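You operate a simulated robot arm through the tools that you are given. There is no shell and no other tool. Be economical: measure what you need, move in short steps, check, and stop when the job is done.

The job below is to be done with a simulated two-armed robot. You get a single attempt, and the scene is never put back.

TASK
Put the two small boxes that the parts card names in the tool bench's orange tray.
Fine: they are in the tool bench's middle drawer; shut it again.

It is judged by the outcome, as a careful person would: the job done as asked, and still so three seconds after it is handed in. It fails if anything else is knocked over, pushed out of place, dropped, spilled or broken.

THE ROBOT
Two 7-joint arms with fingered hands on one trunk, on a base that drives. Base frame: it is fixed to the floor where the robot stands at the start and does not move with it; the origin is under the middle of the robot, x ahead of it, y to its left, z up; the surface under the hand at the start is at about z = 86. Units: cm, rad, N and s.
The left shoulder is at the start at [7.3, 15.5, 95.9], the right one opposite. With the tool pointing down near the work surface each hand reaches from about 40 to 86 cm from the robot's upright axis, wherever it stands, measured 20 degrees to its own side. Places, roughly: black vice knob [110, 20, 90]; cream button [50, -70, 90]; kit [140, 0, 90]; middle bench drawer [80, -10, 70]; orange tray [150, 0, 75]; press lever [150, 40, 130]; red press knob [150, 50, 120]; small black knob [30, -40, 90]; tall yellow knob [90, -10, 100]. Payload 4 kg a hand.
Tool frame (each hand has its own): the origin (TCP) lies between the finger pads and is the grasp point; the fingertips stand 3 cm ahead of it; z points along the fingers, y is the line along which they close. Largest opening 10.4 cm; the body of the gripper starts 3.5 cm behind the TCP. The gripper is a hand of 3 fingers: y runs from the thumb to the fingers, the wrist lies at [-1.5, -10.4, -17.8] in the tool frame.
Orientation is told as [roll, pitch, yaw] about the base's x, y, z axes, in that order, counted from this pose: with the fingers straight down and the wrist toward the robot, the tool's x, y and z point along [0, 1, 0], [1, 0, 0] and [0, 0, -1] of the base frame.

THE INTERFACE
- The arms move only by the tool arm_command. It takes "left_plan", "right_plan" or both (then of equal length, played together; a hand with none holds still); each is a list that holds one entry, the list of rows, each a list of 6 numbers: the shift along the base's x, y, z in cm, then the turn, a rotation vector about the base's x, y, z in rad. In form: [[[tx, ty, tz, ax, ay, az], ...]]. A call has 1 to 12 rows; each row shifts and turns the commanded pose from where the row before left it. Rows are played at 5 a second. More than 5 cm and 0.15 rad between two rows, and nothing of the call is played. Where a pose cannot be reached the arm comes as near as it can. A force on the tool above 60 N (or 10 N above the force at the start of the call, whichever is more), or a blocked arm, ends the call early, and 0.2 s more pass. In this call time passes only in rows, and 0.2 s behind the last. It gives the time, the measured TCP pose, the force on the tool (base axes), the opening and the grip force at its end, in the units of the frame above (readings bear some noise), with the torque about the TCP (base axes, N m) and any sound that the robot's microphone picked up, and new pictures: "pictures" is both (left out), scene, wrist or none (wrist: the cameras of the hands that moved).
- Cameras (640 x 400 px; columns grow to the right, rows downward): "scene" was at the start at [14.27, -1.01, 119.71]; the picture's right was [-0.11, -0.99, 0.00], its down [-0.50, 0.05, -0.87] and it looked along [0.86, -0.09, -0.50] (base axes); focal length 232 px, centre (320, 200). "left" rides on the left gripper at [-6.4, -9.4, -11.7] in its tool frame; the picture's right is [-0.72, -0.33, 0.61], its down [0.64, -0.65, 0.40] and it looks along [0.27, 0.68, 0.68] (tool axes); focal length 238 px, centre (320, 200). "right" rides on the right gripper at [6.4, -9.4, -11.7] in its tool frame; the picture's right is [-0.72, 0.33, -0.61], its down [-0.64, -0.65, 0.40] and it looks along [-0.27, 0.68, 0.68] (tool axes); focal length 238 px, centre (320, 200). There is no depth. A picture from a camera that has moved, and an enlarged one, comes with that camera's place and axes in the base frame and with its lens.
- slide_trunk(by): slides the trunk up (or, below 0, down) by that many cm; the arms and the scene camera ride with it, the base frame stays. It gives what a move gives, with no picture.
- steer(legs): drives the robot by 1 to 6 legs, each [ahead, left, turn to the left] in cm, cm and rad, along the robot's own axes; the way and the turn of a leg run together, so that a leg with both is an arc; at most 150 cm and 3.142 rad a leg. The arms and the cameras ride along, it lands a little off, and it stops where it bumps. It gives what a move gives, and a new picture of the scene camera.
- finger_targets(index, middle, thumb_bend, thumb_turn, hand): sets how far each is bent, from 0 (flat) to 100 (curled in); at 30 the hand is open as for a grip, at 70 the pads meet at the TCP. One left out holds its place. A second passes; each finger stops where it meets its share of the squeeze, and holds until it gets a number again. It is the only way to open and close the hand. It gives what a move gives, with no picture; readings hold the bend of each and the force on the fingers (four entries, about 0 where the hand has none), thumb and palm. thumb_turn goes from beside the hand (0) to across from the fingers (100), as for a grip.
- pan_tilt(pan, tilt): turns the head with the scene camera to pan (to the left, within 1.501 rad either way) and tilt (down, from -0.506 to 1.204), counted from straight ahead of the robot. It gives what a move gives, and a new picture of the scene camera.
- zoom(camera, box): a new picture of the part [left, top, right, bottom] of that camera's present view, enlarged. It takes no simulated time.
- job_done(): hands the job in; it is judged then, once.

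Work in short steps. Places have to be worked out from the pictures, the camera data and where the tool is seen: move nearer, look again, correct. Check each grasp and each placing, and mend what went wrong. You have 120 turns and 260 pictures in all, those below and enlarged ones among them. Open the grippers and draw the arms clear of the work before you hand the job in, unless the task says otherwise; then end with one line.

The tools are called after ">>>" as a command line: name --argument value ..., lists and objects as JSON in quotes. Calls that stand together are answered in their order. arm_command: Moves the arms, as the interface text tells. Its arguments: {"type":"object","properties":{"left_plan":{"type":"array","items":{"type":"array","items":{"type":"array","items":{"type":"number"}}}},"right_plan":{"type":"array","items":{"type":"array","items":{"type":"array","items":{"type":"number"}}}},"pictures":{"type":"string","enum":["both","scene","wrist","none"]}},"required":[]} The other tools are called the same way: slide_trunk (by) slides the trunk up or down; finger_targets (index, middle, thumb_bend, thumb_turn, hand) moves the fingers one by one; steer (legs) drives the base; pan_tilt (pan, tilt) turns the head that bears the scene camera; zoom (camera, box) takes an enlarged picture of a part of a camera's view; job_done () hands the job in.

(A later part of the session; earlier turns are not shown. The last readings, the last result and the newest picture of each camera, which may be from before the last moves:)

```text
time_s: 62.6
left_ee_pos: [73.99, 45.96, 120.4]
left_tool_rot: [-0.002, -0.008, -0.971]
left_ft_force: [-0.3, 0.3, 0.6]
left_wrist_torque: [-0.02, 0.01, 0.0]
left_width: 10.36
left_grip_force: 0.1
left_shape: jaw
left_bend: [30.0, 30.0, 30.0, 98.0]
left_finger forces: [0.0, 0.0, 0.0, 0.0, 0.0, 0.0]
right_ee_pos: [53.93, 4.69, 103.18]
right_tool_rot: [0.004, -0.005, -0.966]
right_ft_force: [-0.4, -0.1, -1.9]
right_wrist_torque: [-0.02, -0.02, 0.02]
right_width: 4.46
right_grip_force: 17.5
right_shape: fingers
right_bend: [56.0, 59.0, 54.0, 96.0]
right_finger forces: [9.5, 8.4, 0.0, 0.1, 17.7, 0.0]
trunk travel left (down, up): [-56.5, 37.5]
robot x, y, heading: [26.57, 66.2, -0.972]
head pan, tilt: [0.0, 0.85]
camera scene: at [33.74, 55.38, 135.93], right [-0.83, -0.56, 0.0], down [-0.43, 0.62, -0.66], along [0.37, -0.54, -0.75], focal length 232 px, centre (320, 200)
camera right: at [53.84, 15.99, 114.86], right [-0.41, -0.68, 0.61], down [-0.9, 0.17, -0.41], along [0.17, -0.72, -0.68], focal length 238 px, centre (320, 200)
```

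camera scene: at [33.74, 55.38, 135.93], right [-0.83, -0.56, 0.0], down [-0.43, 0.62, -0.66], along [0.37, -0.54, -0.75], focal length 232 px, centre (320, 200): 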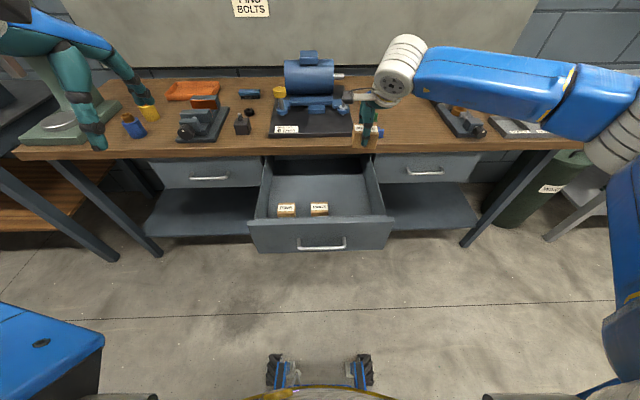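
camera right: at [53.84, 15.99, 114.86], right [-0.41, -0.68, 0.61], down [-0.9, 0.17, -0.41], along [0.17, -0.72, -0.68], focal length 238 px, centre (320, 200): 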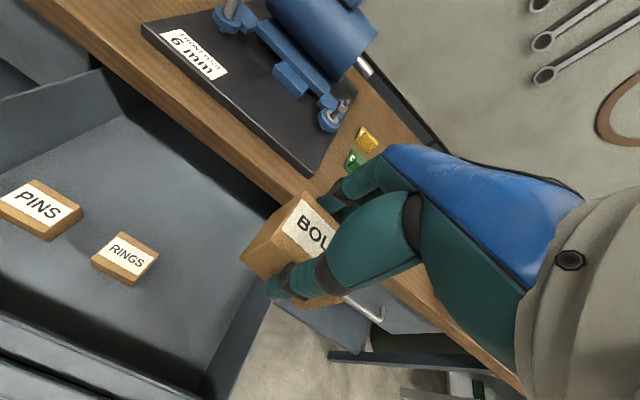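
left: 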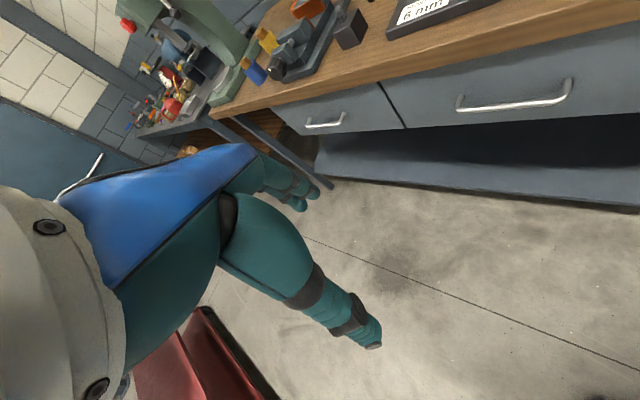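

BOLTS is held securely. Now bring the left hand over PINS.

>>> arm_command --left_plan '[[[-0.11, -3.38, -2.7, 0, 0, 0], [-0.11, -3.38, -2.7, 0, 0, 0], [-0.11, -3.38, -2.7, 0, 0, 0], [-0.11, -3.38, -2.7, 0, 0, 0], [-0.11, -3.38, -2.7, 0, 0, 0], [-0.11, -3.38, -2.7, 0, 0, 0], [-0.11, -3.38, -2.7, 0, 0, 0], [-0.11, -3.38, -2.7, 0, 0, 0]]]'

>>> zoom --camera "scene" --box '[220, 130, 420, 255]'

```text
time_s: 64.4
left_ee_pos: [73.41, 18.41, 99.04]
left_tool_rot: [0.0, -0.008, -0.971]
left_ft_force: [0.4, -0.1, -0.6]
left_wrist_torque: [0.02, 0.0, 0.0]
left_width: 10.36
left_grip_force: 0.0
left_shape: jaw
left_bend: [30.0, 30.0, 30.0, 98.0]
left_finger forces: [0.0, 0.0, 0.1, 0.1, 0.1, 0.0]
right_ee_pos: [53.91, 4.35, 102.81]
right_tool_rot: [0.008, -0.004, -0.966]
right_ft_force: [-0.7, 0.0, -1.8]
right_wrist_torque: [-0.02, 0.02, 0.02]
right_width: 4.47
right_grip_force: 17.5
right_shape: fingers
right_bend: [56.0, 59.0, 54.0, 96.0]
right_finger forces: [9.5, 8.2, 0.0, 0.0, 17.6, 0.0]
trunk travel left (down, up): [-56.5, 37.5]
robot x, y, heading: [26.06, 66.57, -0.971]
head pan, tilt: [0.0, 0.85]
camera scene: at [33.7, 54.96, 135.9], right [-0.83, -0.56, 0.0], down [-0.43, 0.62, -0.66], along [0.37, -0.54, -0.75], focal length 232 px, centre (320, 200)
camera left: at [62.66, 22.73, 110.64], right [-0.78, -0.14, -0.62], down [0.16, 0.9, -0.41], along [0.61, -0.42, -0.67], focal length 238 px, centre (320, 200)
```

scene: 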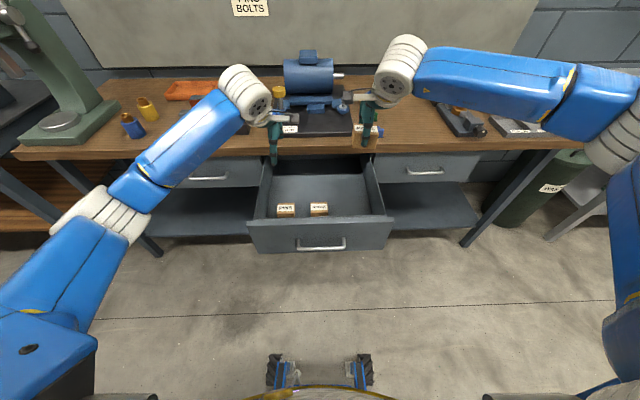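
left: 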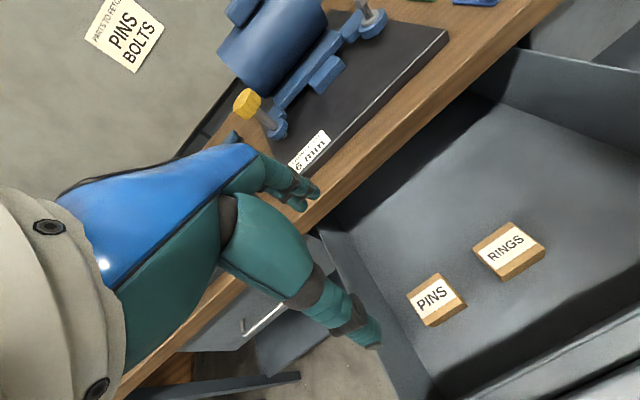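

```text
3.20 times, centred on (320, 192) of scene
camera zoom: at [33.7, 54.96, 135.9], right [-0.83, -0.56, 0.0], down [-0.43, 0.62, -0.66], along [0.37, -0.54, -0.75], focal length 742 px, centre (320, 224)
```

zoom: 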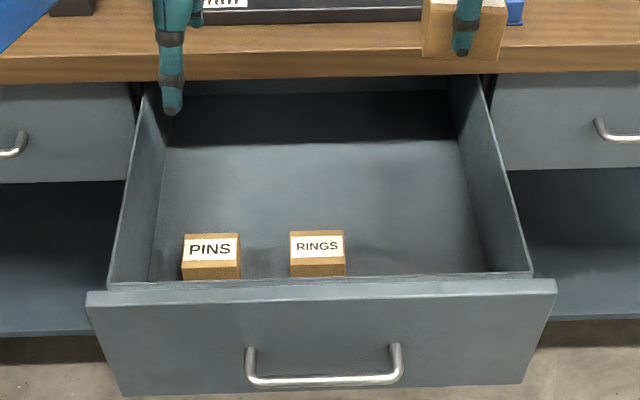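

Both cameras agree: PINS at ≈[73.2, 18.6, 72]. Lowering the left hand over it.

>>> arm_command --left_plan '[[[-0.1, 0.1, -4.4, 0, 0, 0], [-0.1, 0.1, -4.4, 0, 0, 0], [0, 0, -4.4, 0, 0, 0], [0, 0, -4.4, 0, 0, 0], [0, 0, -2.5, 0, 0, 0], [0, 0, -2.5, 0, 0, 0], [0, 0, -2.5, 0, 0, 0]]]'

>>> zoom --camera "scene" --box '[220, 150, 360, 238]'

```text
time_s: 66.0
left_ee_pos: [72.65, 19.17, 73.51]
left_tool_rot: [-0.002, -0.007, -0.97]
left_ft_force: [-1.2, -0.1, 0.0]
left_wrist_torque: [0.02, 0.0, 0.01]
left_width: 10.38
left_grip_force: 0.1
left_shape: jaw
left_bend: [30.0, 30.0, 30.0, 98.0]
left_finger forces: [0.0, 0.0, 0.0, 0.1, 0.0, 0.0]
right_ee_pos: [53.94, 4.49, 103.08]
right_tool_rot: [0.007, -0.003, -0.966]
right_ft_force: [-0.1, 0.2, -2.3]
right_wrist_torque: [0.03, 0.0, -0.01]
right_width: 4.49
right_grip_force: 17.2
right_shape: fingers
right_bend: [56.0, 59.0, 54.0, 96.0]
right_finger forces: [9.5, 8.2, 0.0, 0.0, 17.6, 0.0]
trunk travel left (down, up): [-56.5, 37.5]
robot x, y, heading: [26.3, 66.29, -0.972]
head pan, tilt: [0.0, 0.85]
camera scene: at [33.7, 55.15, 135.91], right [-0.83, -0.56, 0.0], down [-0.42, 0.62, -0.66], along [0.37, -0.54, -0.75], focal length 232 px, centre (320, 200)
camera left: at [62.25, 23.4, 85.16], right [-0.78, -0.14, -0.61], down [0.16, 0.9, -0.41], along [0.61, -0.42, -0.67], focal length 238 px, centre (320, 200)
```

scene: 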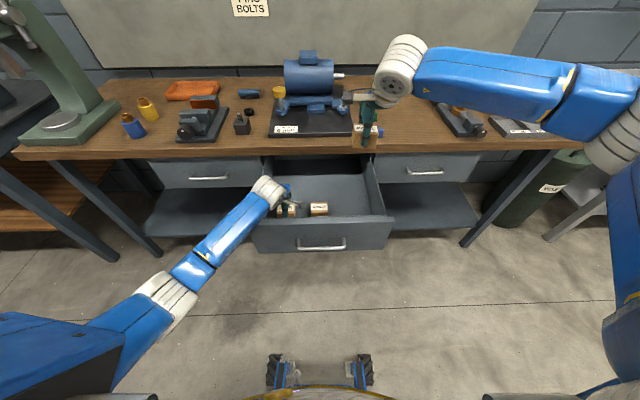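
left: 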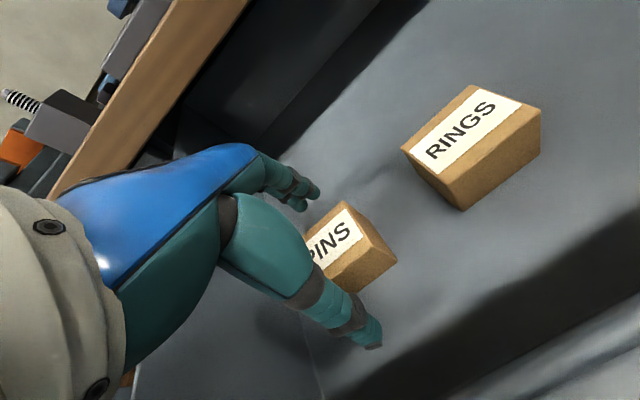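

```text
4.55 times, centred on (290, 194) of scene
camera zoom: at [33.7, 55.15, 135.91], right [-0.83, -0.56, 0.0], down [-0.42, 0.62, -0.66], along [0.37, -0.54, -0.75], focal length 1054 px, centre (456, 227)
```

zoom: 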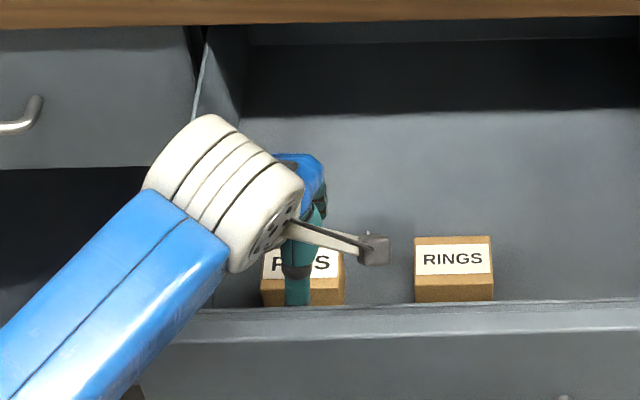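

Nearly there and aligned; shift 0.5 cm forward and down 2.3 cm, then close if no contact.

>>> arm_command --left_plan '[[[0.3, -0.4, -0.8, 0, 0, 0], [0, 0, -0.8, 0, 0, 0], [0, 0, -0.7, 0, 0, 0]]]' --pictures "wrist"

>>> finger_targets --hand "left" --index 70 --middle 70 --thumb_bend 70

```text
time_s: 66.8
left_ee_pos: [73.07, 18.58, 71.18]
left_tool_rot: [-0.002, -0.007, -0.97]
left_ft_force: [-0.8, 0.3, 0.9]
left_wrist_torque: [-0.02, 0.01, -0.01]
left_width: 10.36
left_grip_force: 0.0
left_shape: jaw
left_bend: [30.0, 30.0, 30.0, 98.0]
left_finger forces: [0.0, 0.0, 0.0, 0.0, 0.0, 0.1]
right_ee_pos: [53.96, 4.57, 103.06]
right_tool_rot: [0.007, -0.006, -0.965]
right_ft_force: [-1.0, 0.2, -2.8]
right_wrist_torque: [-0.02, -0.01, 0.01]
right_width: 4.47
right_grip_force: 17.4
right_shape: fingers
right_bend: [56.0, 59.0, 54.0, 96.0]
right_finger forces: [9.5, 8.2, 0.0, 0.0, 17.6, 0.0]
trunk travel left (down, up): [-56.5, 37.5]
robot x, y, heading: [26.41, 66.69, -0.974]
head pan, tilt: [0.0, 0.85]
camera left: at [62.5, 23.01, 82.9], right [-0.78, -0.14, -0.61], down [0.16, 0.9, -0.41], along [0.61, -0.42, -0.67], focal length 238 px, centre (320, 200)
```

left: 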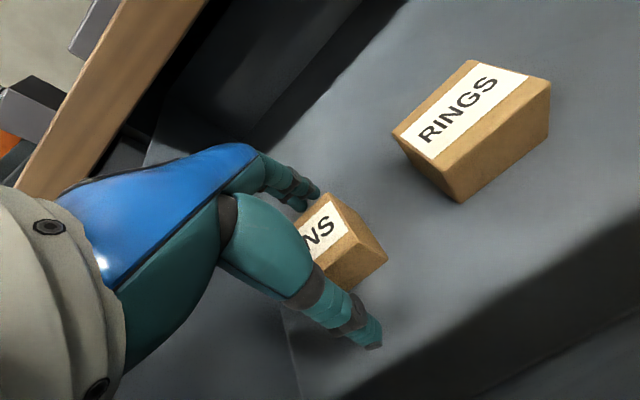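

```text
time_s: 67.8
left_ee_pos: [73.18, 18.57, 71.27]
left_tool_rot: [-0.002, -0.008, -0.971]
left_ft_force: [1.0, -1.3, 0.6]
left_wrist_torque: [-0.04, -0.15, -0.01]
left_width: 4.49
left_grip_force: 19.4
left_shape: fingers
left_bend: [56.0, 59.0, 53.0, 96.0]
left_finger forces: [9.8, 9.3, 0.1, 0.1, 17.9, 0.0]
right_ee_pos: [53.88, 4.6, 103.03]
right_tool_rot: [0.007, -0.005, -0.966]
right_ft_force: [-0.5, 0.0, -3.4]
right_wrist_torque: [0.01, 0.02, 0.0]
right_width: 4.49
right_grip_force: 17.9
right_shape: fingers
right_bend: [56.0, 59.0, 54.0, 96.0]
right_finger forces: [9.5, 8.2, 0.0, 0.0, 17.6, 0.0]
trunk travel left (down, up): [-56.5, 37.5]
robot x, y, heading: [26.13, 65.87, -0.975]
head pan, tilt: [0.0, 0.85]
```

PINS is gripped (4.5 cm, 19 N). Lift it straight up.

>>> arm_command --left_plan '[[[0, 0, 2, 0, 0, 0], [0, 0, 3, 0, 0, 0], [0, 0, 3, 0, 0, 0], [0, 0, 4, 0, 0, 0], [0, 0, 4, 0, 0, 0], [0, 0, 4, 0, 0, 0], [0, 0, 4, 0, 0, 0], [0, 0, 4, 0, 0, 0], [0, 0, 4, 0, 0, 0], [0, 0, 4, 0, 0, 0]]]'

```text
time_s: 70.0
left_ee_pos: [73.54, 18.75, 107.25]
left_tool_rot: [0.001, -0.005, -0.972]
left_ft_force: [1.0, -0.4, -2.6]
left_wrist_torque: [-0.04, -0.02, -0.02]
left_width: 4.5
left_grip_force: 18.2
left_shape: fingers
left_bend: [56.0, 60.0, 53.0, 96.0]
left_finger forces: [9.6, 8.2, 0.0, 0.1, 17.8, 0.0]
right_ee_pos: [53.87, 4.45, 103.06]
right_tool_rot: [0.006, -0.005, -0.965]
right_ft_force: [-0.1, 0.0, -2.7]
right_wrist_torque: [-0.01, 0.0, -0.01]
right_width: 4.48
right_grip_force: 17.6
right_shape: fingers
right_bend: [56.0, 59.0, 54.0, 96.0]
right_finger forces: [9.5, 8.2, 0.0, 0.0, 17.6, 0.0]
trunk travel left (down, up): [-56.5, 37.5]
robot x, y, heading: [26.33, 66.07, -0.972]
head pan, tilt: [0.0, 0.85]
camera scene: at [33.66, 55.12, 135.91], right [-0.83, -0.56, 0.0], down [-0.42, 0.62, -0.66], along [0.37, -0.54, -0.75], focal length 232 px, centre (320, 200)
camera left: at [62.9, 23.13, 118.89], right [-0.78, -0.14, -0.62], down [0.16, 0.9, -0.41], along [0.61, -0.42, -0.67], focal length 238 px, centre (320, 200)
```

scene: 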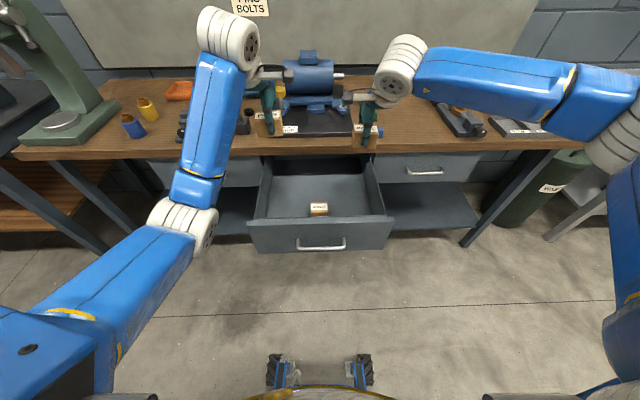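
left: 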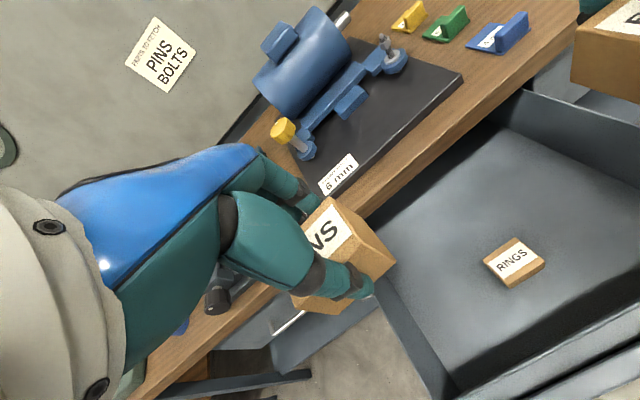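

Both boxes are held. Tray is at roughly u≈118 (along bench), n≈85; I'll raise the trunk for clearance, sidestep left past the open drawer, and look again before going forward.

>>> slide_trunk --by 10

>>> steer --legs '[[0, 52, 0]]'

>>> pan_tilt --pan 0 --tilt 0.7

>>> zoom --camera "scene" --box '[160, 60, 480, 260]'

```text
time_s: 71.3
left_ee_pos: [73.67, 18.73, 117.03]
left_tool_rot: [-0.003, -0.009, -0.971]
left_ft_force: [-0.3, 0.0, -2.5]
left_wrist_torque: [0.0, 0.05, -0.01]
left_width: 4.52
left_grip_force: 17.7
left_shape: fingers
left_bend: [56.0, 60.0, 53.0, 96.0]
left_finger forces: [9.6, 8.3, 0.0, 0.0, 17.7, 0.1]
right_ee_pos: [53.94, 4.46, 113.04]
right_tool_rot: [0.007, -0.003, -0.964]
right_ft_force: [-0.3, -0.3, -3.3]
right_wrist_torque: [-0.02, -0.02, -0.01]
right_width: 4.47
right_grip_force: 17.5
right_shape: fingers
right_bend: [56.0, 59.0, 54.0, 96.0]
right_finger forces: [9.5, 8.2, 0.0, 0.1, 17.6, 0.0]
trunk travel left (down, up): [-66.5, 27.5]
robot x, y, heading: [26.4, 66.01, -0.972]
head pan, tilt: [0.0, 0.85]
```

```text
time_s: 74.3
left_ee_pos: [116.24, 48.36, 117.16]
left_tool_rot: [0.003, -0.008, -0.959]
left_ft_force: [-0.1, -0.2, -2.4]
left_wrist_torque: [0.02, -0.01, 0.0]
left_width: 4.47
left_grip_force: 17.9
left_shape: fingers
left_bend: [56.0, 60.0, 53.0, 96.0]
left_finger forces: [9.6, 8.2, 0.0, 0.0, 17.8, 0.1]
right_ee_pos: [96.81, 33.85, 112.95]
right_tool_rot: [0.013, -0.003, -0.956]
right_ft_force: [0.0, -0.5, -2.6]
right_wrist_torque: [0.0, 0.01, -0.01]
right_width: 4.47
right_grip_force: 17.1
right_shape: fingers
right_bend: [56.0, 59.0, 54.0, 96.0]
right_finger forces: [9.5, 8.2, 0.0, 0.0, 17.6, 0.0]
trunk travel left (down, up): [-66.5, 27.5]
robot x, y, heading: [68.46, 95.41, -0.961]
head pan, tilt: [0.0, 0.85]
camera scene: at [75.86, 84.18, 145.9], right [-0.82, -0.57, -0.01], down [-0.43, 0.62, -0.66], along [0.38, -0.54, -0.75], focal length 232 px, centre (320, 200)
```

scene: 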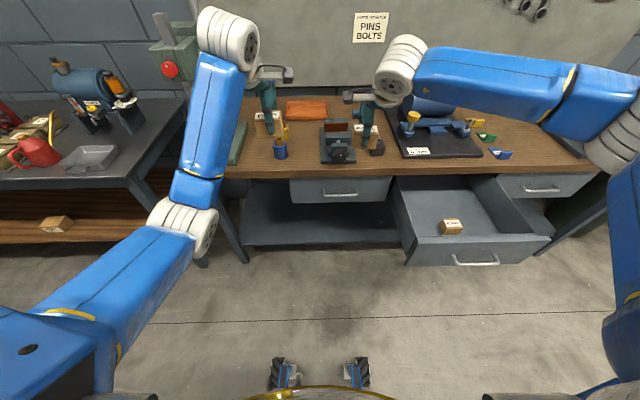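

```text
time_s: 75.0
left_ee_pos: [116.31, 48.74, 117.33]
left_tool_rot: [-0.001, -0.009, -0.962]
left_ft_force: [-0.1, 0.5, -2.0]
left_wrist_torque: [-0.03, -0.03, 0.01]
left_width: 4.52
left_grip_force: 17.3
left_shape: fingers
left_bend: [56.0, 60.0, 54.0, 96.0]
left_finger forces: [9.7, 8.3, 0.0, 0.0, 17.9, 0.0]
right_ee_pos: [96.94, 34.3, 113.1]
right_tool_rot: [0.011, -0.006, -0.954]
right_ft_force: [-0.1, 0.9, -2.0]
right_wrist_torque: [-0.01, -0.01, 0.01]
right_width: 4.47
right_grip_force: 17.0
right_shape: fingers
right_bend: [56.0, 59.0, 54.0, 96.0]
right_finger forces: [9.6, 8.3, 0.0, 0.1, 17.8, 0.0]
trunk travel left (down, up): [-66.5, 27.5]
robot x, y, heading: [68.92, 96.13, -0.958]
head pan, tilt: [0.0, 0.7]
camera scene: at [76.62, 83.85, 147.12], right [-0.82, -0.57, 0.0], down [-0.37, 0.53, -0.76], along [0.44, -0.62, -0.65], focal length 232 px, centre (320, 200)
```

scene: 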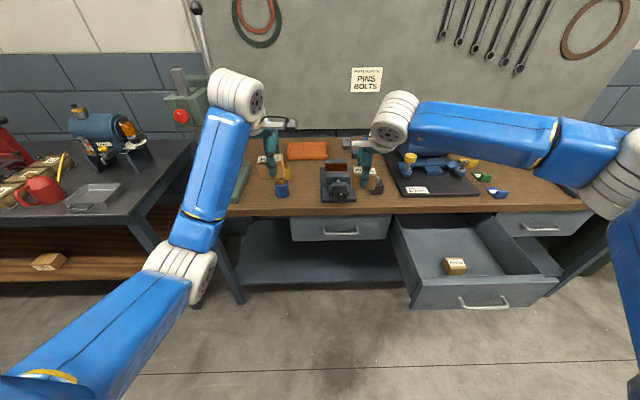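

```text
2.00 times, centred on (320, 160) of scene
camera zoom: at [76.62, 83.85, 147.12], right [-0.82, -0.57, 0.0], down [-0.37, 0.53, -0.76], along [0.44, -0.62, -0.65], focal length 464 px, centre (320, 280)
```

zoom: 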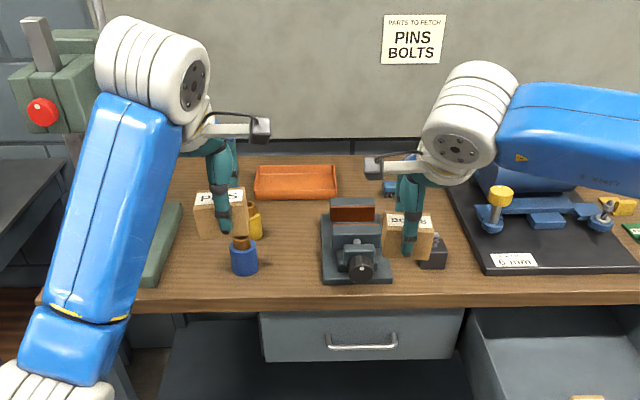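

Tray now measured: u 107–128, n 75–93 (≈[144, −2] centre). Nothing tall enough to hit the carried boxes (z≥109) in the way, so drive forward 46 cm.

>>> steer --legs '[[46, 0, 0]]'

>>> pan_tilt --pan 0 --tilt 0.8

```text
time_s: 77.7
left_ee_pos: [142.6, 12.69, 117.54]
left_tool_rot: [-0.002, -0.012, -0.952]
left_ft_force: [0.0, 0.2, -2.1]
left_wrist_torque: [0.0, 0.0, 0.02]
left_width: 4.51
left_grip_force: 18.2
left_shape: fingers
left_bend: [56.0, 60.0, 54.0, 96.0]
left_finger forces: [9.8, 8.3, 0.0, 0.0, 17.9, 0.1]
right_ee_pos: [123.18, -1.87, 113.33]
right_tool_rot: [0.007, -0.009, -0.946]
right_ft_force: [-0.3, -0.1, -2.9]
right_wrist_torque: [0.02, -0.02, -0.01]
right_width: 4.46
right_grip_force: 17.9
right_shape: fingers
right_bend: [56.0, 59.0, 54.0, 96.0]
right_finger forces: [9.6, 8.2, 0.0, 0.0, 17.7, 0.0]
trunk travel left (down, up): [-66.5, 27.5]
robot x, y, heading: [94.58, 58.98, -0.953]
head pan, tilt: [0.0, 0.7]
camera scene: at [102.67, 47.67, 147.16], right [-0.81, -0.58, 0.0], down [-0.37, 0.53, -0.76], along [0.44, -0.62, -0.65], focal length 232 px, centre (320, 200)
```

scene: 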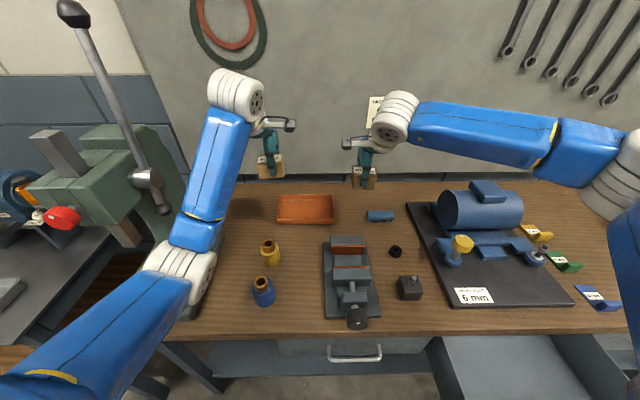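

```text
time_s: 78.4
left_ee_pos: [142.7, 13.0, 117.51]
left_tool_rot: [-0.001, -0.012, -0.95]
left_ft_force: [0.0, 0.2, -2.6]
left_wrist_torque: [-0.03, 0.0, -0.01]
left_width: 4.49
left_grip_force: 17.9
left_shape: fingers
left_bend: [56.0, 60.0, 54.0, 96.0]
left_finger forces: [9.7, 8.3, 0.0, 0.0, 17.8, 0.1]
right_ee_pos: [123.32, -1.73, 113.37]
right_tool_rot: [0.008, -0.008, -0.945]
right_ft_force: [0.0, -0.3, -2.9]
right_wrist_torque: [-0.03, 0.01, -0.01]
right_width: 4.45
right_grip_force: 17.6
right_shape: fingers
right_bend: [56.0, 59.0, 54.0, 96.0]
right_finger forces: [9.5, 8.2, 0.0, 0.0, 17.7, 0.1]
trunk travel left (down, up): [-66.5, 27.5]
robot x, y, heading: [94.6, 59.2, -0.953]
head pan, tilt: [0.0, 0.799]
camera scene: at [102.57, 47.86, 146.32], right [-0.81, -0.58, 0.0], down [-0.42, 0.59, -0.69], along [0.4, -0.57, -0.72], focal length 232 px, centre (320, 200)
```

scene: 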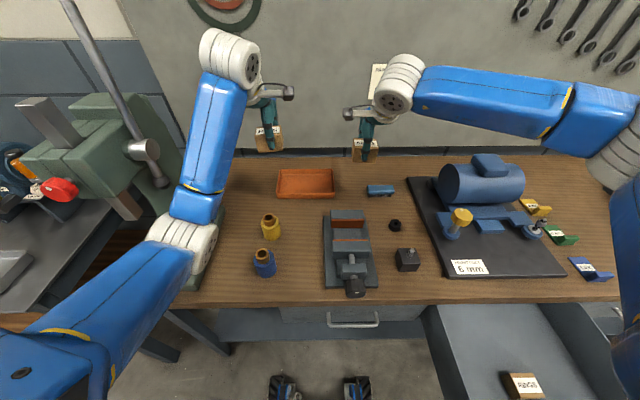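

Tray centre confirmed at ≈[144.9, −2.6] (u 107–127, n 77–92). Place PINS first with the left hand in the left half: target ≈[148.7, 0.9]. Moving above it.

>>> arm_command --left_plan '[[[1.0, -2.02, -2, 0, 0, 0], [1.0, -2.02, -2, 0, 0, 0], [1.0, -2.02, -2, 0, 0, 0], [1.0, -2.02, -2, 0, 0, 0], [1.0, -2.02, -2, 0, 0, 0], [1.0, -2.02, -2, 0, 0, 0]]]'

>>> zoom --camera "scene" --box '[210, 90, 390, 202]'

```text
time_s: 79.8
left_ee_pos: [148.53, 0.74, 105.42]
left_tool_rot: [-0.002, -0.011, -0.952]
left_ft_force: [0.2, 0.1, -2.8]
left_wrist_torque: [-0.01, 0.01, 0.0]
left_width: 4.48
left_grip_force: 17.7
left_shape: fingers
left_bend: [56.0, 60.0, 54.0, 96.0]
left_finger forces: [9.6, 8.0, 0.0, 0.1, 17.6, 0.1]
right_ee_pos: [123.31, -1.84, 113.24]
right_tool_rot: [0.008, -0.01, -0.945]
right_ft_force: [0.3, 0.3, -3.4]
right_wrist_torque: [-0.03, 0.03, 0.01]
right_width: 4.46
right_grip_force: 17.9
right_shape: fingers
right_bend: [56.0, 59.0, 54.0, 96.0]
right_finger forces: [9.6, 8.3, 0.0, 0.0, 17.7, 0.0]
trunk travel left (down, up): [-66.5, 27.5]
robot x, y, heading: [94.81, 58.71, -0.947]
head pan, tilt: [0.0, 0.799]
camera scene: at [102.64, 47.68, 146.29], right [-0.81, -0.58, 0.0], down [-0.42, 0.59, -0.69], along [0.4, -0.56, -0.72], focal length 232 px, centre (320, 200)
camera left: at [137.89, 4.91, 116.98], right [-0.77, -0.16, -0.62], down [0.15, 0.9, -0.41], along [0.62, -0.41, -0.67], focal length 238 px, centre (320, 200)
```

scene: 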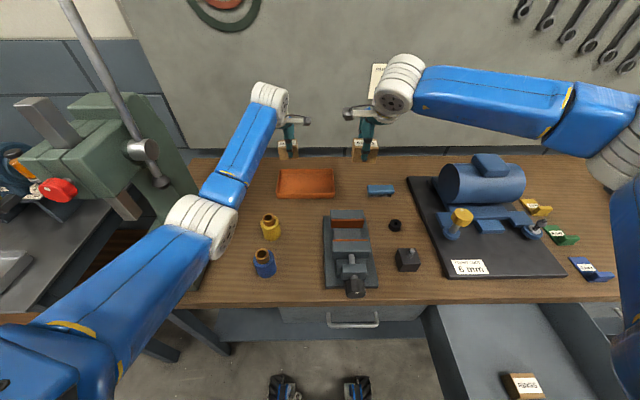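
left: 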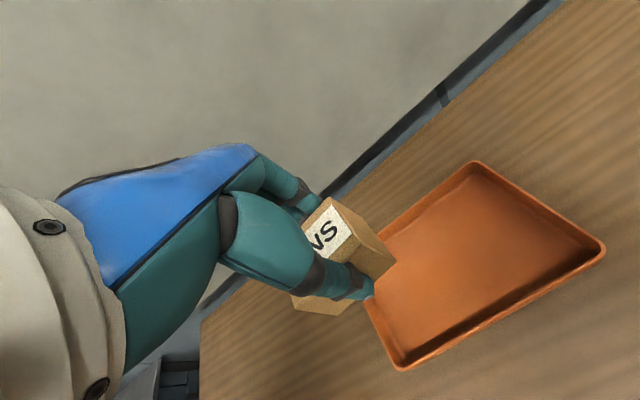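

```text
3.56 times, centred on (300, 146) of scene
camera zoom: at [102.64, 47.68, 146.29], right [-0.81, -0.58, 0.0], down [-0.42, 0.59, -0.69], along [0.4, -0.56, -0.72], focal length 825 px, centre (391, 392)
```

zoom: 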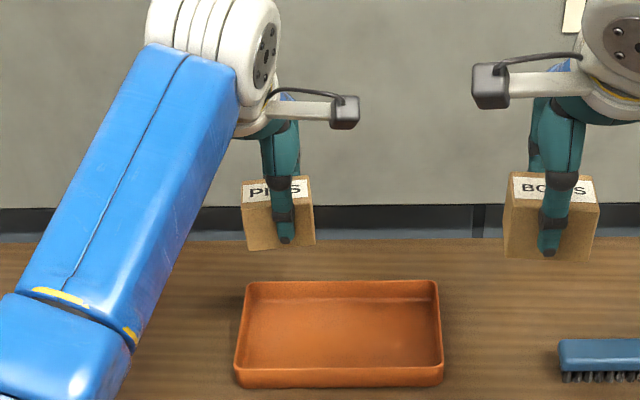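

Left-camera corners agree with the tray estimate; PINS is well inside the left half. Lower to z≈93, then feel for contact.

>>> arm_command --left_plan '[[[0.1, 0.1, -3, 0, 0, 0], [0, 0, -3, 0, 0, 0], [0, 0, -3, 0, 0, 0], [0, 0, -2, 0, 0, 0], [0, 0, -1, 0, 0, 0]]]'

>>> zoom --camera "scene" --box '[210, 110, 390, 222]'

```text
time_s: 81.0
left_ee_pos: [148.84, 0.89, 93.27]
left_tool_rot: [-0.001, -0.012, -0.95]
left_ft_force: [-0.4, 0.0, -2.9]
left_wrist_torque: [-0.01, 0.01, 0.03]
left_width: 4.52
left_grip_force: 17.4
left_shape: fingers
left_bend: [56.0, 60.0, 54.0, 96.0]
left_finger forces: [9.5, 8.0, 0.0, 0.0, 17.4, 0.1]
right_ee_pos: [123.27, -1.83, 113.36]
right_tool_rot: [0.007, -0.007, -0.947]
right_ft_force: [-0.1, 0.1, -2.4]
right_wrist_torque: [0.01, 0.01, -0.03]
right_width: 4.47
right_grip_force: 17.9
right_shape: fingers
right_bend: [56.0, 59.0, 54.0, 96.0]
right_finger forces: [9.5, 8.2, 0.0, 0.0, 17.7, 0.1]
trunk travel left (down, up): [-66.5, 27.5]
robot x, y, heading: [95.17, 59.22, -0.949]
head pan, tilt: [0.0, 0.799]
camera scene: at [102.63, 47.77, 146.3], right [-0.81, -0.58, 0.0], down [-0.42, 0.59, -0.69], along [0.4, -0.56, -0.72], focal length 232 px, centre (320, 200)
camera left: at [138.11, 5.07, 104.8], right [-0.77, -0.16, -0.62], down [0.14, 0.9, -0.41], along [0.62, -0.41, -0.67], focal length 238 px, centre (320, 200)
```

scene: 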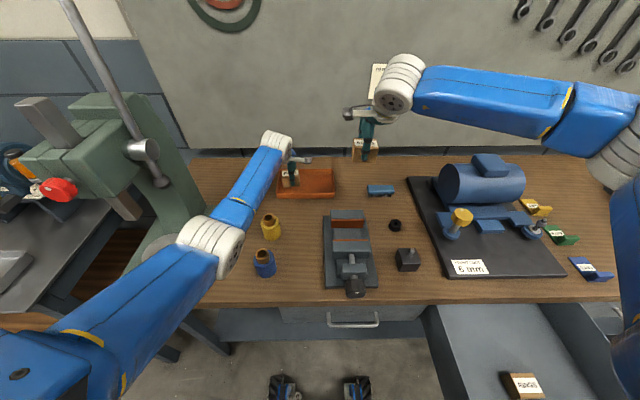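
left: 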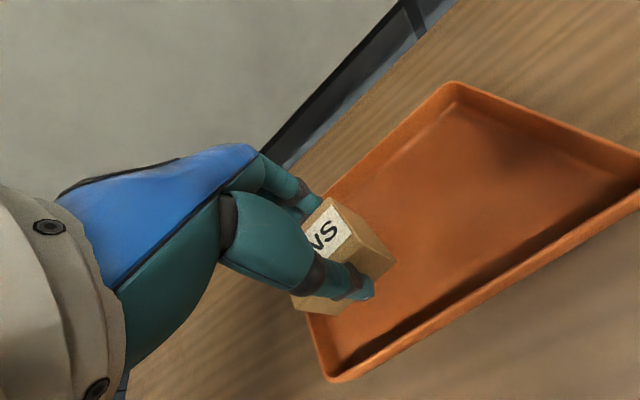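

```text
3.56 times, centred on (300, 166) of scene
camera zoom: at [102.63, 47.77, 146.3], right [-0.81, -0.58, 0.0], down [-0.42, 0.59, -0.69], along [0.4, -0.56, -0.72], focal length 825 px, centre (391, 321)
```

zoom: 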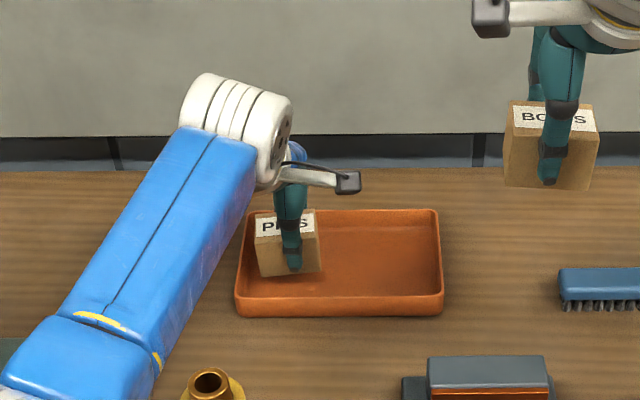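

PINS is inside the tray outline. I'll nudge it 0.7 cm off the side wall and lower in small steps, watching the force.

>>> arm_command --left_plan '[[[-0.5, -0.35, 0, 0, 0, 0], [0, 0, -0.5, 0, 0, 0], [0, 0, -0.4, 0, 0, 0]]]' --pictures "none"

>>> arm_command --left_plan '[[[0, 0, -0.4, 0, 0, 0]]]' --pictures "none"

```text
time_s: 81.8
left_ee_pos: [148.43, 0.4, 92.52]
left_tool_rot: [-0.001, -0.013, -0.952]
left_ft_force: [0.3, 0.1, -2.4]
left_wrist_torque: [0.0, 0.01, 0.02]
left_width: 4.49
left_grip_force: 17.6
left_shape: fingers
left_bend: [56.0, 60.0, 54.0, 96.0]
left_finger forces: [9.4, 8.0, 0.0, 0.0, 17.4, 0.1]
right_ee_pos: [123.33, -1.8, 113.32]
right_tool_rot: [0.008, -0.009, -0.947]
right_ft_force: [0.3, 0.5, -3.0]
right_wrist_torque: [-0.02, 0.01, -0.02]
right_width: 4.46
right_grip_force: 18.0
right_shape: fingers
right_bend: [56.0, 59.0, 54.0, 96.0]
right_finger forces: [9.4, 8.2, 0.0, 0.0, 17.7, 0.0]
trunk travel left (down, up): [-66.5, 27.5]
robot x, y, heading: [94.57, 59.32, -0.952]
head pan, tilt: [0.0, 0.799]
```

```text
time_s: 82.2
left_ee_pos: [148.34, 0.45, 92.09]
left_tool_rot: [-0.002, -0.011, -0.953]
left_ft_force: [-0.4, 0.0, -1.8]
left_wrist_torque: [0.01, -0.02, 0.01]
left_width: 4.46
left_grip_force: 17.4
left_shape: fingers
left_bend: [56.0, 60.0, 54.0, 96.0]
left_finger forces: [9.5, 8.0, 0.1, 0.1, 17.4, 0.0]
right_ee_pos: [123.35, -1.77, 113.24]
right_tool_rot: [0.006, -0.008, -0.946]
right_ft_force: [0.2, 0.1, -2.4]
right_wrist_torque: [0.0, 0.0, 0.01]
right_width: 4.47
right_grip_force: 17.5
right_shape: fingers
right_bend: [56.0, 59.0, 54.0, 96.0]
right_finger forces: [9.5, 8.1, 0.0, 0.0, 17.7, 0.0]
trunk travel left (down, up): [-66.5, 27.5]
robot x, y, heading: [95.14, 59.14, -0.946]
head pan, tilt: [0.0, 0.799]
```

Not yet in contact; two more small steps.

>>> arm_command --left_plan '[[[0, 0, -0.4, 0, 0, 0]]]' --pictures "none"

>>> arm_command --left_plan '[[[0, 0, -0.4, 0, 0, 0]]]' --pictures "wrist"

```text
time_s: 82.6
left_ee_pos: [148.35, 0.63, 91.67]
left_tool_rot: [-0.001, -0.012, -0.951]
left_ft_force: [0.0, -0.1, -2.7]
left_wrist_torque: [0.0, 0.0, 0.01]
left_width: 4.48
left_grip_force: 17.2
left_shape: fingers
left_bend: [56.0, 60.0, 54.0, 96.0]
left_finger forces: [9.5, 8.0, 0.0, 0.0, 17.4, 0.0]
right_ee_pos: [123.43, -1.68, 113.31]
right_tool_rot: [0.007, -0.009, -0.945]
right_ft_force: [-0.1, -1.3, -2.1]
right_wrist_torque: [-0.04, 0.02, 0.02]
right_width: 4.45
right_grip_force: 17.7
right_shape: fingers
right_bend: [56.0, 59.0, 54.0, 96.0]
right_finger forces: [9.6, 8.1, 0.0, 0.0, 17.7, 0.0]
trunk travel left (down, up): [-66.5, 27.5]
robot x, y, heading: [95.05, 59.16, -0.952]
head pan, tilt: [0.0, 0.799]
```

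```text
time_s: 83.0
left_ee_pos: [148.31, 0.56, 91.24]
left_tool_rot: [-0.001, -0.011, -0.951]
left_ft_force: [0.1, -0.2, -2.0]
left_wrist_torque: [0.01, -0.02, -0.02]
left_width: 4.49
left_grip_force: 17.9
left_shape: fingers
left_bend: [56.0, 60.0, 54.0, 96.0]
left_finger forces: [9.4, 8.1, 0.1, 0.1, 17.5, 0.0]
right_ee_pos: [123.21, -1.76, 113.32]
right_tool_rot: [0.006, -0.009, -0.946]
right_ft_force: [-0.6, -0.2, -2.4]
right_wrist_torque: [0.01, 0.0, 0.01]
right_width: 4.48
right_grip_force: 18.2
right_shape: fingers
right_bend: [56.0, 59.0, 54.0, 96.0]
right_finger forces: [9.5, 8.2, 0.1, 0.1, 17.8, 0.0]
trunk travel left (down, up): [-66.5, 27.5]
robot x, y, heading: [94.79, 59.0, -0.955]
head pan, tilt: [0.0, 0.799]
camera left: at [137.57, 4.71, 102.88], right [-0.77, -0.16, -0.62], down [0.14, 0.9, -0.41], along [0.62, -0.41, -0.67], focal length 238 px, centre (320, 200)
```

left: 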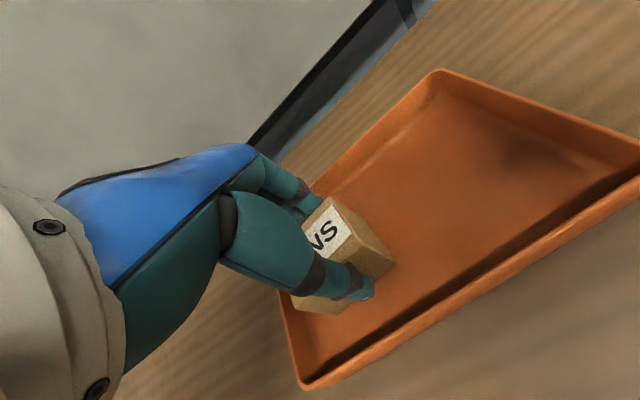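

Still hanging free (−2 N). Continue down.

>>> arm_command --left_plan '[[[0, 0, -0.5, 0, 0, 0]]]' --pictures "none"

>>> arm_command --left_plan '[[[0, 0, -0.4, 0, 0, 0]]]' --pictures "none"

>>> zoom --camera "scene" --box '[210, 110, 390, 222]'

```text
time_s: 83.4
left_ee_pos: [148.18, 0.55, 91.03]
left_tool_rot: [0.001, -0.018, -0.95]
left_ft_force: [1.1, -1.3, 3.2]
left_wrist_torque: [-0.08, -0.18, -0.02]
left_width: 4.48
left_grip_force: 18.7
left_shape: fingers
left_bend: [56.0, 60.0, 54.0, 96.0]
left_finger forces: [10.0, 9.1, 0.0, 0.0, 18.2, 0.1]
right_ee_pos: [123.2, -1.63, 113.44]
right_tool_rot: [0.007, -0.01, -0.946]
right_ft_force: [-0.7, 0.0, -2.4]
right_wrist_torque: [0.01, -0.04, 0.01]
right_width: 4.48
right_grip_force: 17.7
right_shape: fingers
right_bend: [56.0, 59.0, 54.0, 96.0]
right_finger forces: [9.5, 8.2, 0.0, 0.0, 17.8, 0.1]
trunk travel left (down, up): [-66.5, 27.5]
robot x, y, heading: [94.62, 58.73, -0.949]
head pan, tilt: [0.0, 0.799]
```

```text
time_s: 83.8
left_ee_pos: [148.09, 0.49, 90.86]
left_tool_rot: [-0.001, -0.022, -0.951]
left_ft_force: [3.3, -2.4, 13.7]
left_wrist_torque: [-0.19, -0.31, 0.01]
left_width: 4.49
left_grip_force: 20.2
left_shape: fingers
left_bend: [56.0, 60.0, 54.0, 96.0]
left_finger forces: [11.5, 10.7, 0.1, 0.1, 18.0, 0.0]
right_ee_pos: [123.22, -1.54, 113.61]
right_tool_rot: [0.007, -0.013, -0.945]
right_ft_force: [-0.6, -0.5, -1.3]
right_wrist_torque: [-0.05, -0.02, 0.03]
right_width: 4.45
right_grip_force: 17.4
right_shape: fingers
right_bend: [56.0, 59.0, 54.0, 96.0]
right_finger forces: [9.5, 8.2, 0.0, 0.0, 17.7, 0.0]
trunk travel left (down, up): [-66.5, 27.5]
robot x, y, heading: [94.86, 59.19, -0.95]
head pan, tilt: [0.0, 0.799]
```

```text
3.56 times, centred on (300, 166) of scene
camera zoom: at [102.35, 48.14, 146.38], right [-0.81, -0.58, 0.0], down [-0.42, 0.58, -0.7], along [0.4, -0.57, -0.72], focal length 825 px, centre (391, 321)
```

zoom: 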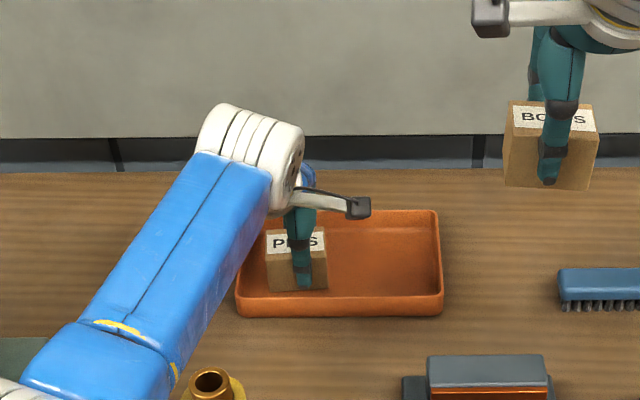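

Contact (14 N): PINS is on the tray floor. Ease up 0.4 cm and open the left hand partway.

>>> arm_command --left_plan '[[[0, 0, 0.4, 0, 0, 0]]]' --pictures "none"

>>> finger_targets --hand "left" --index 42 --middle 42 --thumb_bend 42

>>> arm_command --left_plan '[[[0, 0, 1.5, 0, 0, 0], [0, 0, 2, 0, 0, 0], [0, 0, 3, 0, 0, 0], [0, 0, 4, 0, 0, 0], [0, 0, 4, 0, 0, 0], [0, 0, 4, 0, 0, 0]]]'

>>> zoom --camera "scene" --box '[210, 110, 390, 222]'

```text
time_s: 84.2
left_ee_pos: [148.06, 0.48, 90.82]
left_tool_rot: [-0.002, -0.017, -0.95]
left_ft_force: [3.5, -2.5, 10.1]
left_wrist_torque: [-0.3, -0.34, 0.01]
left_width: 4.48
left_grip_force: 20.6
left_shape: fingers
left_bend: [56.0, 60.0, 54.0, 96.0]
left_finger forces: [11.6, 10.9, 0.0, 0.1, 18.1, 0.0]
right_ee_pos: [123.32, -1.56, 113.32]
right_tool_rot: [0.007, -0.009, -0.946]
right_ft_force: [-1.4, 0.4, -2.8]
right_wrist_torque: [-0.06, -0.01, 0.04]
right_width: 4.49
right_grip_force: 17.8
right_shape: fingers
right_bend: [56.0, 59.0, 54.0, 96.0]
right_finger forces: [9.5, 8.2, 0.0, 0.1, 17.8, 0.0]
trunk travel left (down, up): [-66.5, 27.5]
robot x, y, heading: [94.98, 59.05, -0.954]
head pan, tilt: [0.0, 0.799]
```

```text
time_s: 85.2
left_ee_pos: [148.21, 0.49, 90.76]
left_tool_rot: [-0.002, -0.011, -0.953]
left_ft_force: [0.3, -0.3, -0.7]
left_wrist_torque: [-0.02, 0.01, 0.0]
left_width: 7.23
left_grip_force: 0.0
left_shape: fingers
left_bend: [42.0, 42.0, 42.0, 97.0]
left_finger forces: [0.0, 0.0, 0.0, 0.0, 0.0, 0.1]
right_ee_pos: [123.41, -1.78, 113.38]
right_tool_rot: [0.008, -0.008, -0.946]
right_ft_force: [0.1, -0.2, -3.1]
right_wrist_torque: [-0.01, 0.01, 0.01]
right_width: 4.47
right_grip_force: 17.3
right_shape: fingers
right_bend: [56.0, 59.0, 54.0, 96.0]
right_finger forces: [9.5, 8.1, 0.0, 0.1, 17.8, 0.1]
trunk travel left (down, up): [-66.5, 27.5]
robot x, y, heading: [94.78, 59.32, -0.952]
head pan, tilt: [0.0, 0.799]
```

```text
time_s: 86.6
left_ee_pos: [148.09, 0.68, 109.15]
left_tool_rot: [0.001, -0.012, -0.951]
left_ft_force: [0.2, -0.4, -0.2]
left_wrist_torque: [0.0, 0.01, 0.0]
left_width: 7.23
left_grip_force: 0.1
left_shape: fingers
left_bend: [42.0, 42.0, 42.0, 97.0]
left_finger forces: [0.0, 0.1, 0.1, 0.1, 0.0, 0.0]
right_ee_pos: [123.19, -1.76, 113.4]
right_tool_rot: [0.007, -0.011, -0.945]
right_ft_force: [0.0, -0.2, -2.5]
right_wrist_torque: [0.0, 0.0, -0.01]
right_width: 4.44
right_grip_force: 17.9
right_shape: fingers
right_bend: [56.0, 59.0, 54.0, 96.0]
right_finger forces: [9.6, 8.2, 0.1, 0.1, 17.7, 0.0]
trunk travel left (down, up): [-66.5, 27.5]
robot x, y, heading: [94.78, 58.98, -0.95]
head pan, tilt: [0.0, 0.799]
camera scene: at [102.5, 47.86, 146.31], right [-0.81, -0.58, 0.0], down [-0.42, 0.59, -0.69], along [0.4, -0.57, -0.72], focal length 232 px, centre (320, 200)
camera left: at [137.31, 4.87, 120.71], right [-0.77, -0.16, -0.62], down [0.15, 0.9, -0.41], along [0.62, -0.41, -0.67], focal length 238 px, centre (320, 200)
```

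scene: 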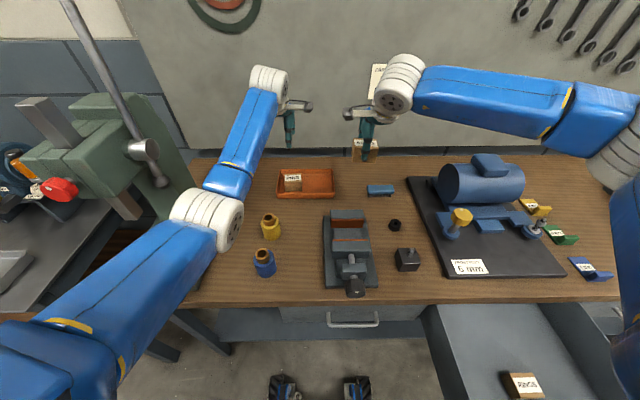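
left: 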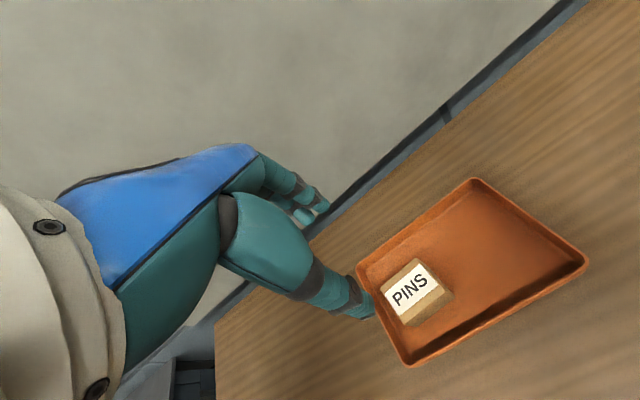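

```text
3.56 times, centred on (300, 166) of scene
camera zoom: at [102.5, 47.86, 146.31], right [-0.81, -0.58, 0.0], down [-0.42, 0.59, -0.69], along [0.4, -0.57, -0.72], focal length 825 px, centre (391, 321)
```

zoom: 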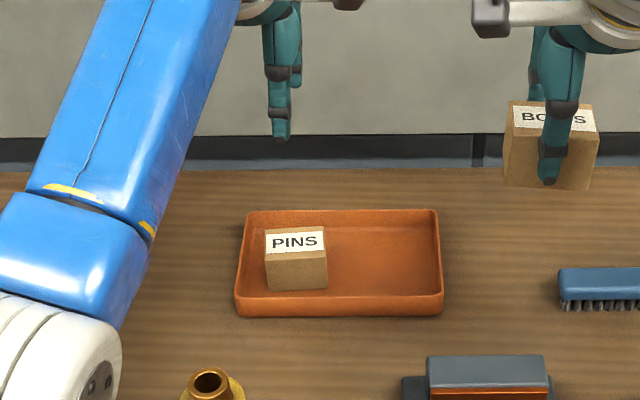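

PINS sits flat in the tray. Retract the left hand the way it came, then bring BOLTS over the right half (target ≈[140.3, −5]).

>>> arm_command --left_plan '[[[-0.9, 2.05, 2.5, 0, 0, 0], [-0.9, 2.05, 2.5, 0, 0, 0], [-0.9, 2.05, 2.5, 0, 0, 0], [-0.9, 2.05, 2.5, 0, 0, 0], [-0.9, 2.05, 2.5, 0, 0, 0], [-0.9, 2.05, 2.5, 0, 0, 0], [0, 0, 0, 0, 0, 0], [0, 0, 0, 0, 0, 0], [0, 0, 0, 0, 0, 0], [0, 0, 0, 0, 0, 0], [0, 0, 0, 0, 0, 0], [0, 0, 0, 0, 0, 0]]]' --right_plan '[[[0, 0, 0, 0, 0, 0], [0, 0, 0, 0, 0, 0], [0, 0, 0, 0, 0, 0], [0, 0, 0, 0, 0, 0], [0, 0, 0, 0, 0, 0], [0, 0, 0, 0, 0, 0], [2.85, -0.53, -1.2, 0, 0, 0], [2.85, -0.53, -1.2, 0, 0, 0], [2.85, -0.53, -1.2, 0, 0, 0], [2.85, -0.53, -1.2, 0, 0, 0], [2.85, -0.53, -1.2, 0, 0, 0], [2.85, -0.53, -1.2, 0, 0, 0]]]'

>>> zoom --camera "scene" --box '[210, 110, 390, 222]'

```text
time_s: 89.2
left_ee_pos: [143.05, 13.03, 124.17]
left_tool_rot: [-0.003, -0.013, -0.951]
left_ft_force: [-0.3, -0.4, -1.1]
left_wrist_torque: [0.02, 0.0, -0.04]
left_width: 7.25
left_grip_force: 0.0
left_shape: fingers
left_bend: [42.0, 42.0, 42.0, 97.0]
left_finger forces: [0.0, 0.1, 0.1, 0.0, 0.0, 0.0]
right_ee_pos: [141.02, -4.74, 106.05]
right_tool_rot: [0.004, -0.009, -0.947]
right_ft_force: [-0.5, -0.8, -1.9]
right_wrist_torque: [0.0, 0.01, 0.0]
right_width: 4.48
right_grip_force: 17.2
right_shape: fingers
right_bend: [56.0, 59.0, 54.0, 96.0]
right_finger forces: [9.4, 8.0, 0.1, 0.0, 17.3, 0.0]
trunk travel left (down, up): [-66.5, 27.5]
robot x, y, heading: [95.19, 59.02, -0.956]
head pan, tilt: [0.0, 0.799]
camera scene: at [103.08, 48.04, 146.3], right [-0.81, -0.58, 0.0], down [-0.42, 0.59, -0.69], along [0.4, -0.57, -0.72], focal length 232 px, centre (320, 200)
camera right: at [140.57, 6.57, 117.71], right [-0.4, -0.68, 0.61], down [-0.9, 0.15, -0.41], along [0.19, -0.72, -0.67], focal length 238 px, centre (320, 200)
camera left: at [132.49, 17.15, 135.83], right [-0.77, -0.16, -0.61], down [0.14, 0.9, -0.41], along [0.62, -0.41, -0.67], focal length 238 px, centre (320, 200)
```

scene: 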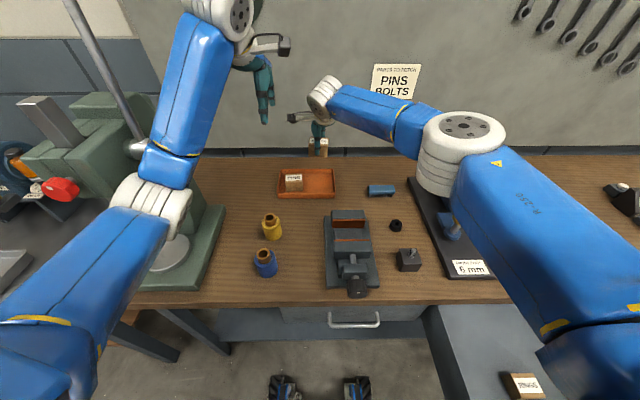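
right: 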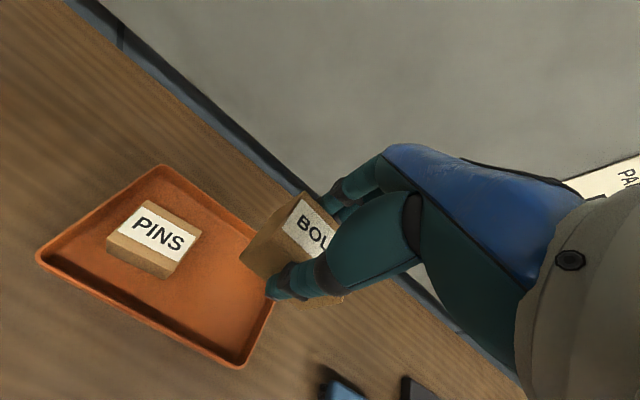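
left: 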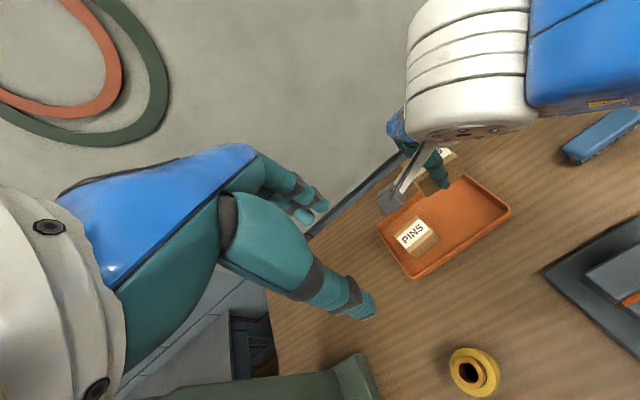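

```text
3.56 times, centred on (300, 166) of scene
camera zoom: at [103.08, 48.04, 146.3], right [-0.81, -0.58, 0.0], down [-0.42, 0.59, -0.69], along [0.4, -0.57, -0.72], focal length 825 px, centre (391, 321)
```

zoom: 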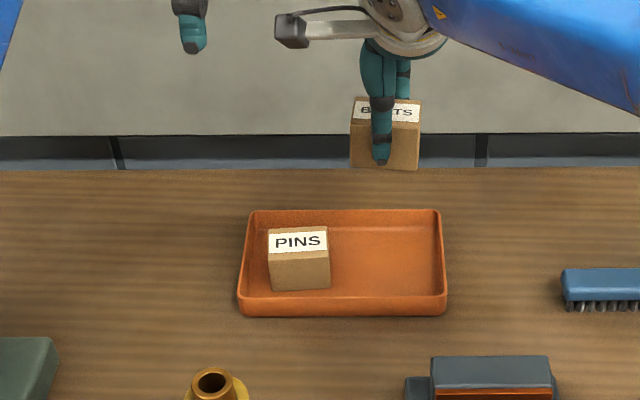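

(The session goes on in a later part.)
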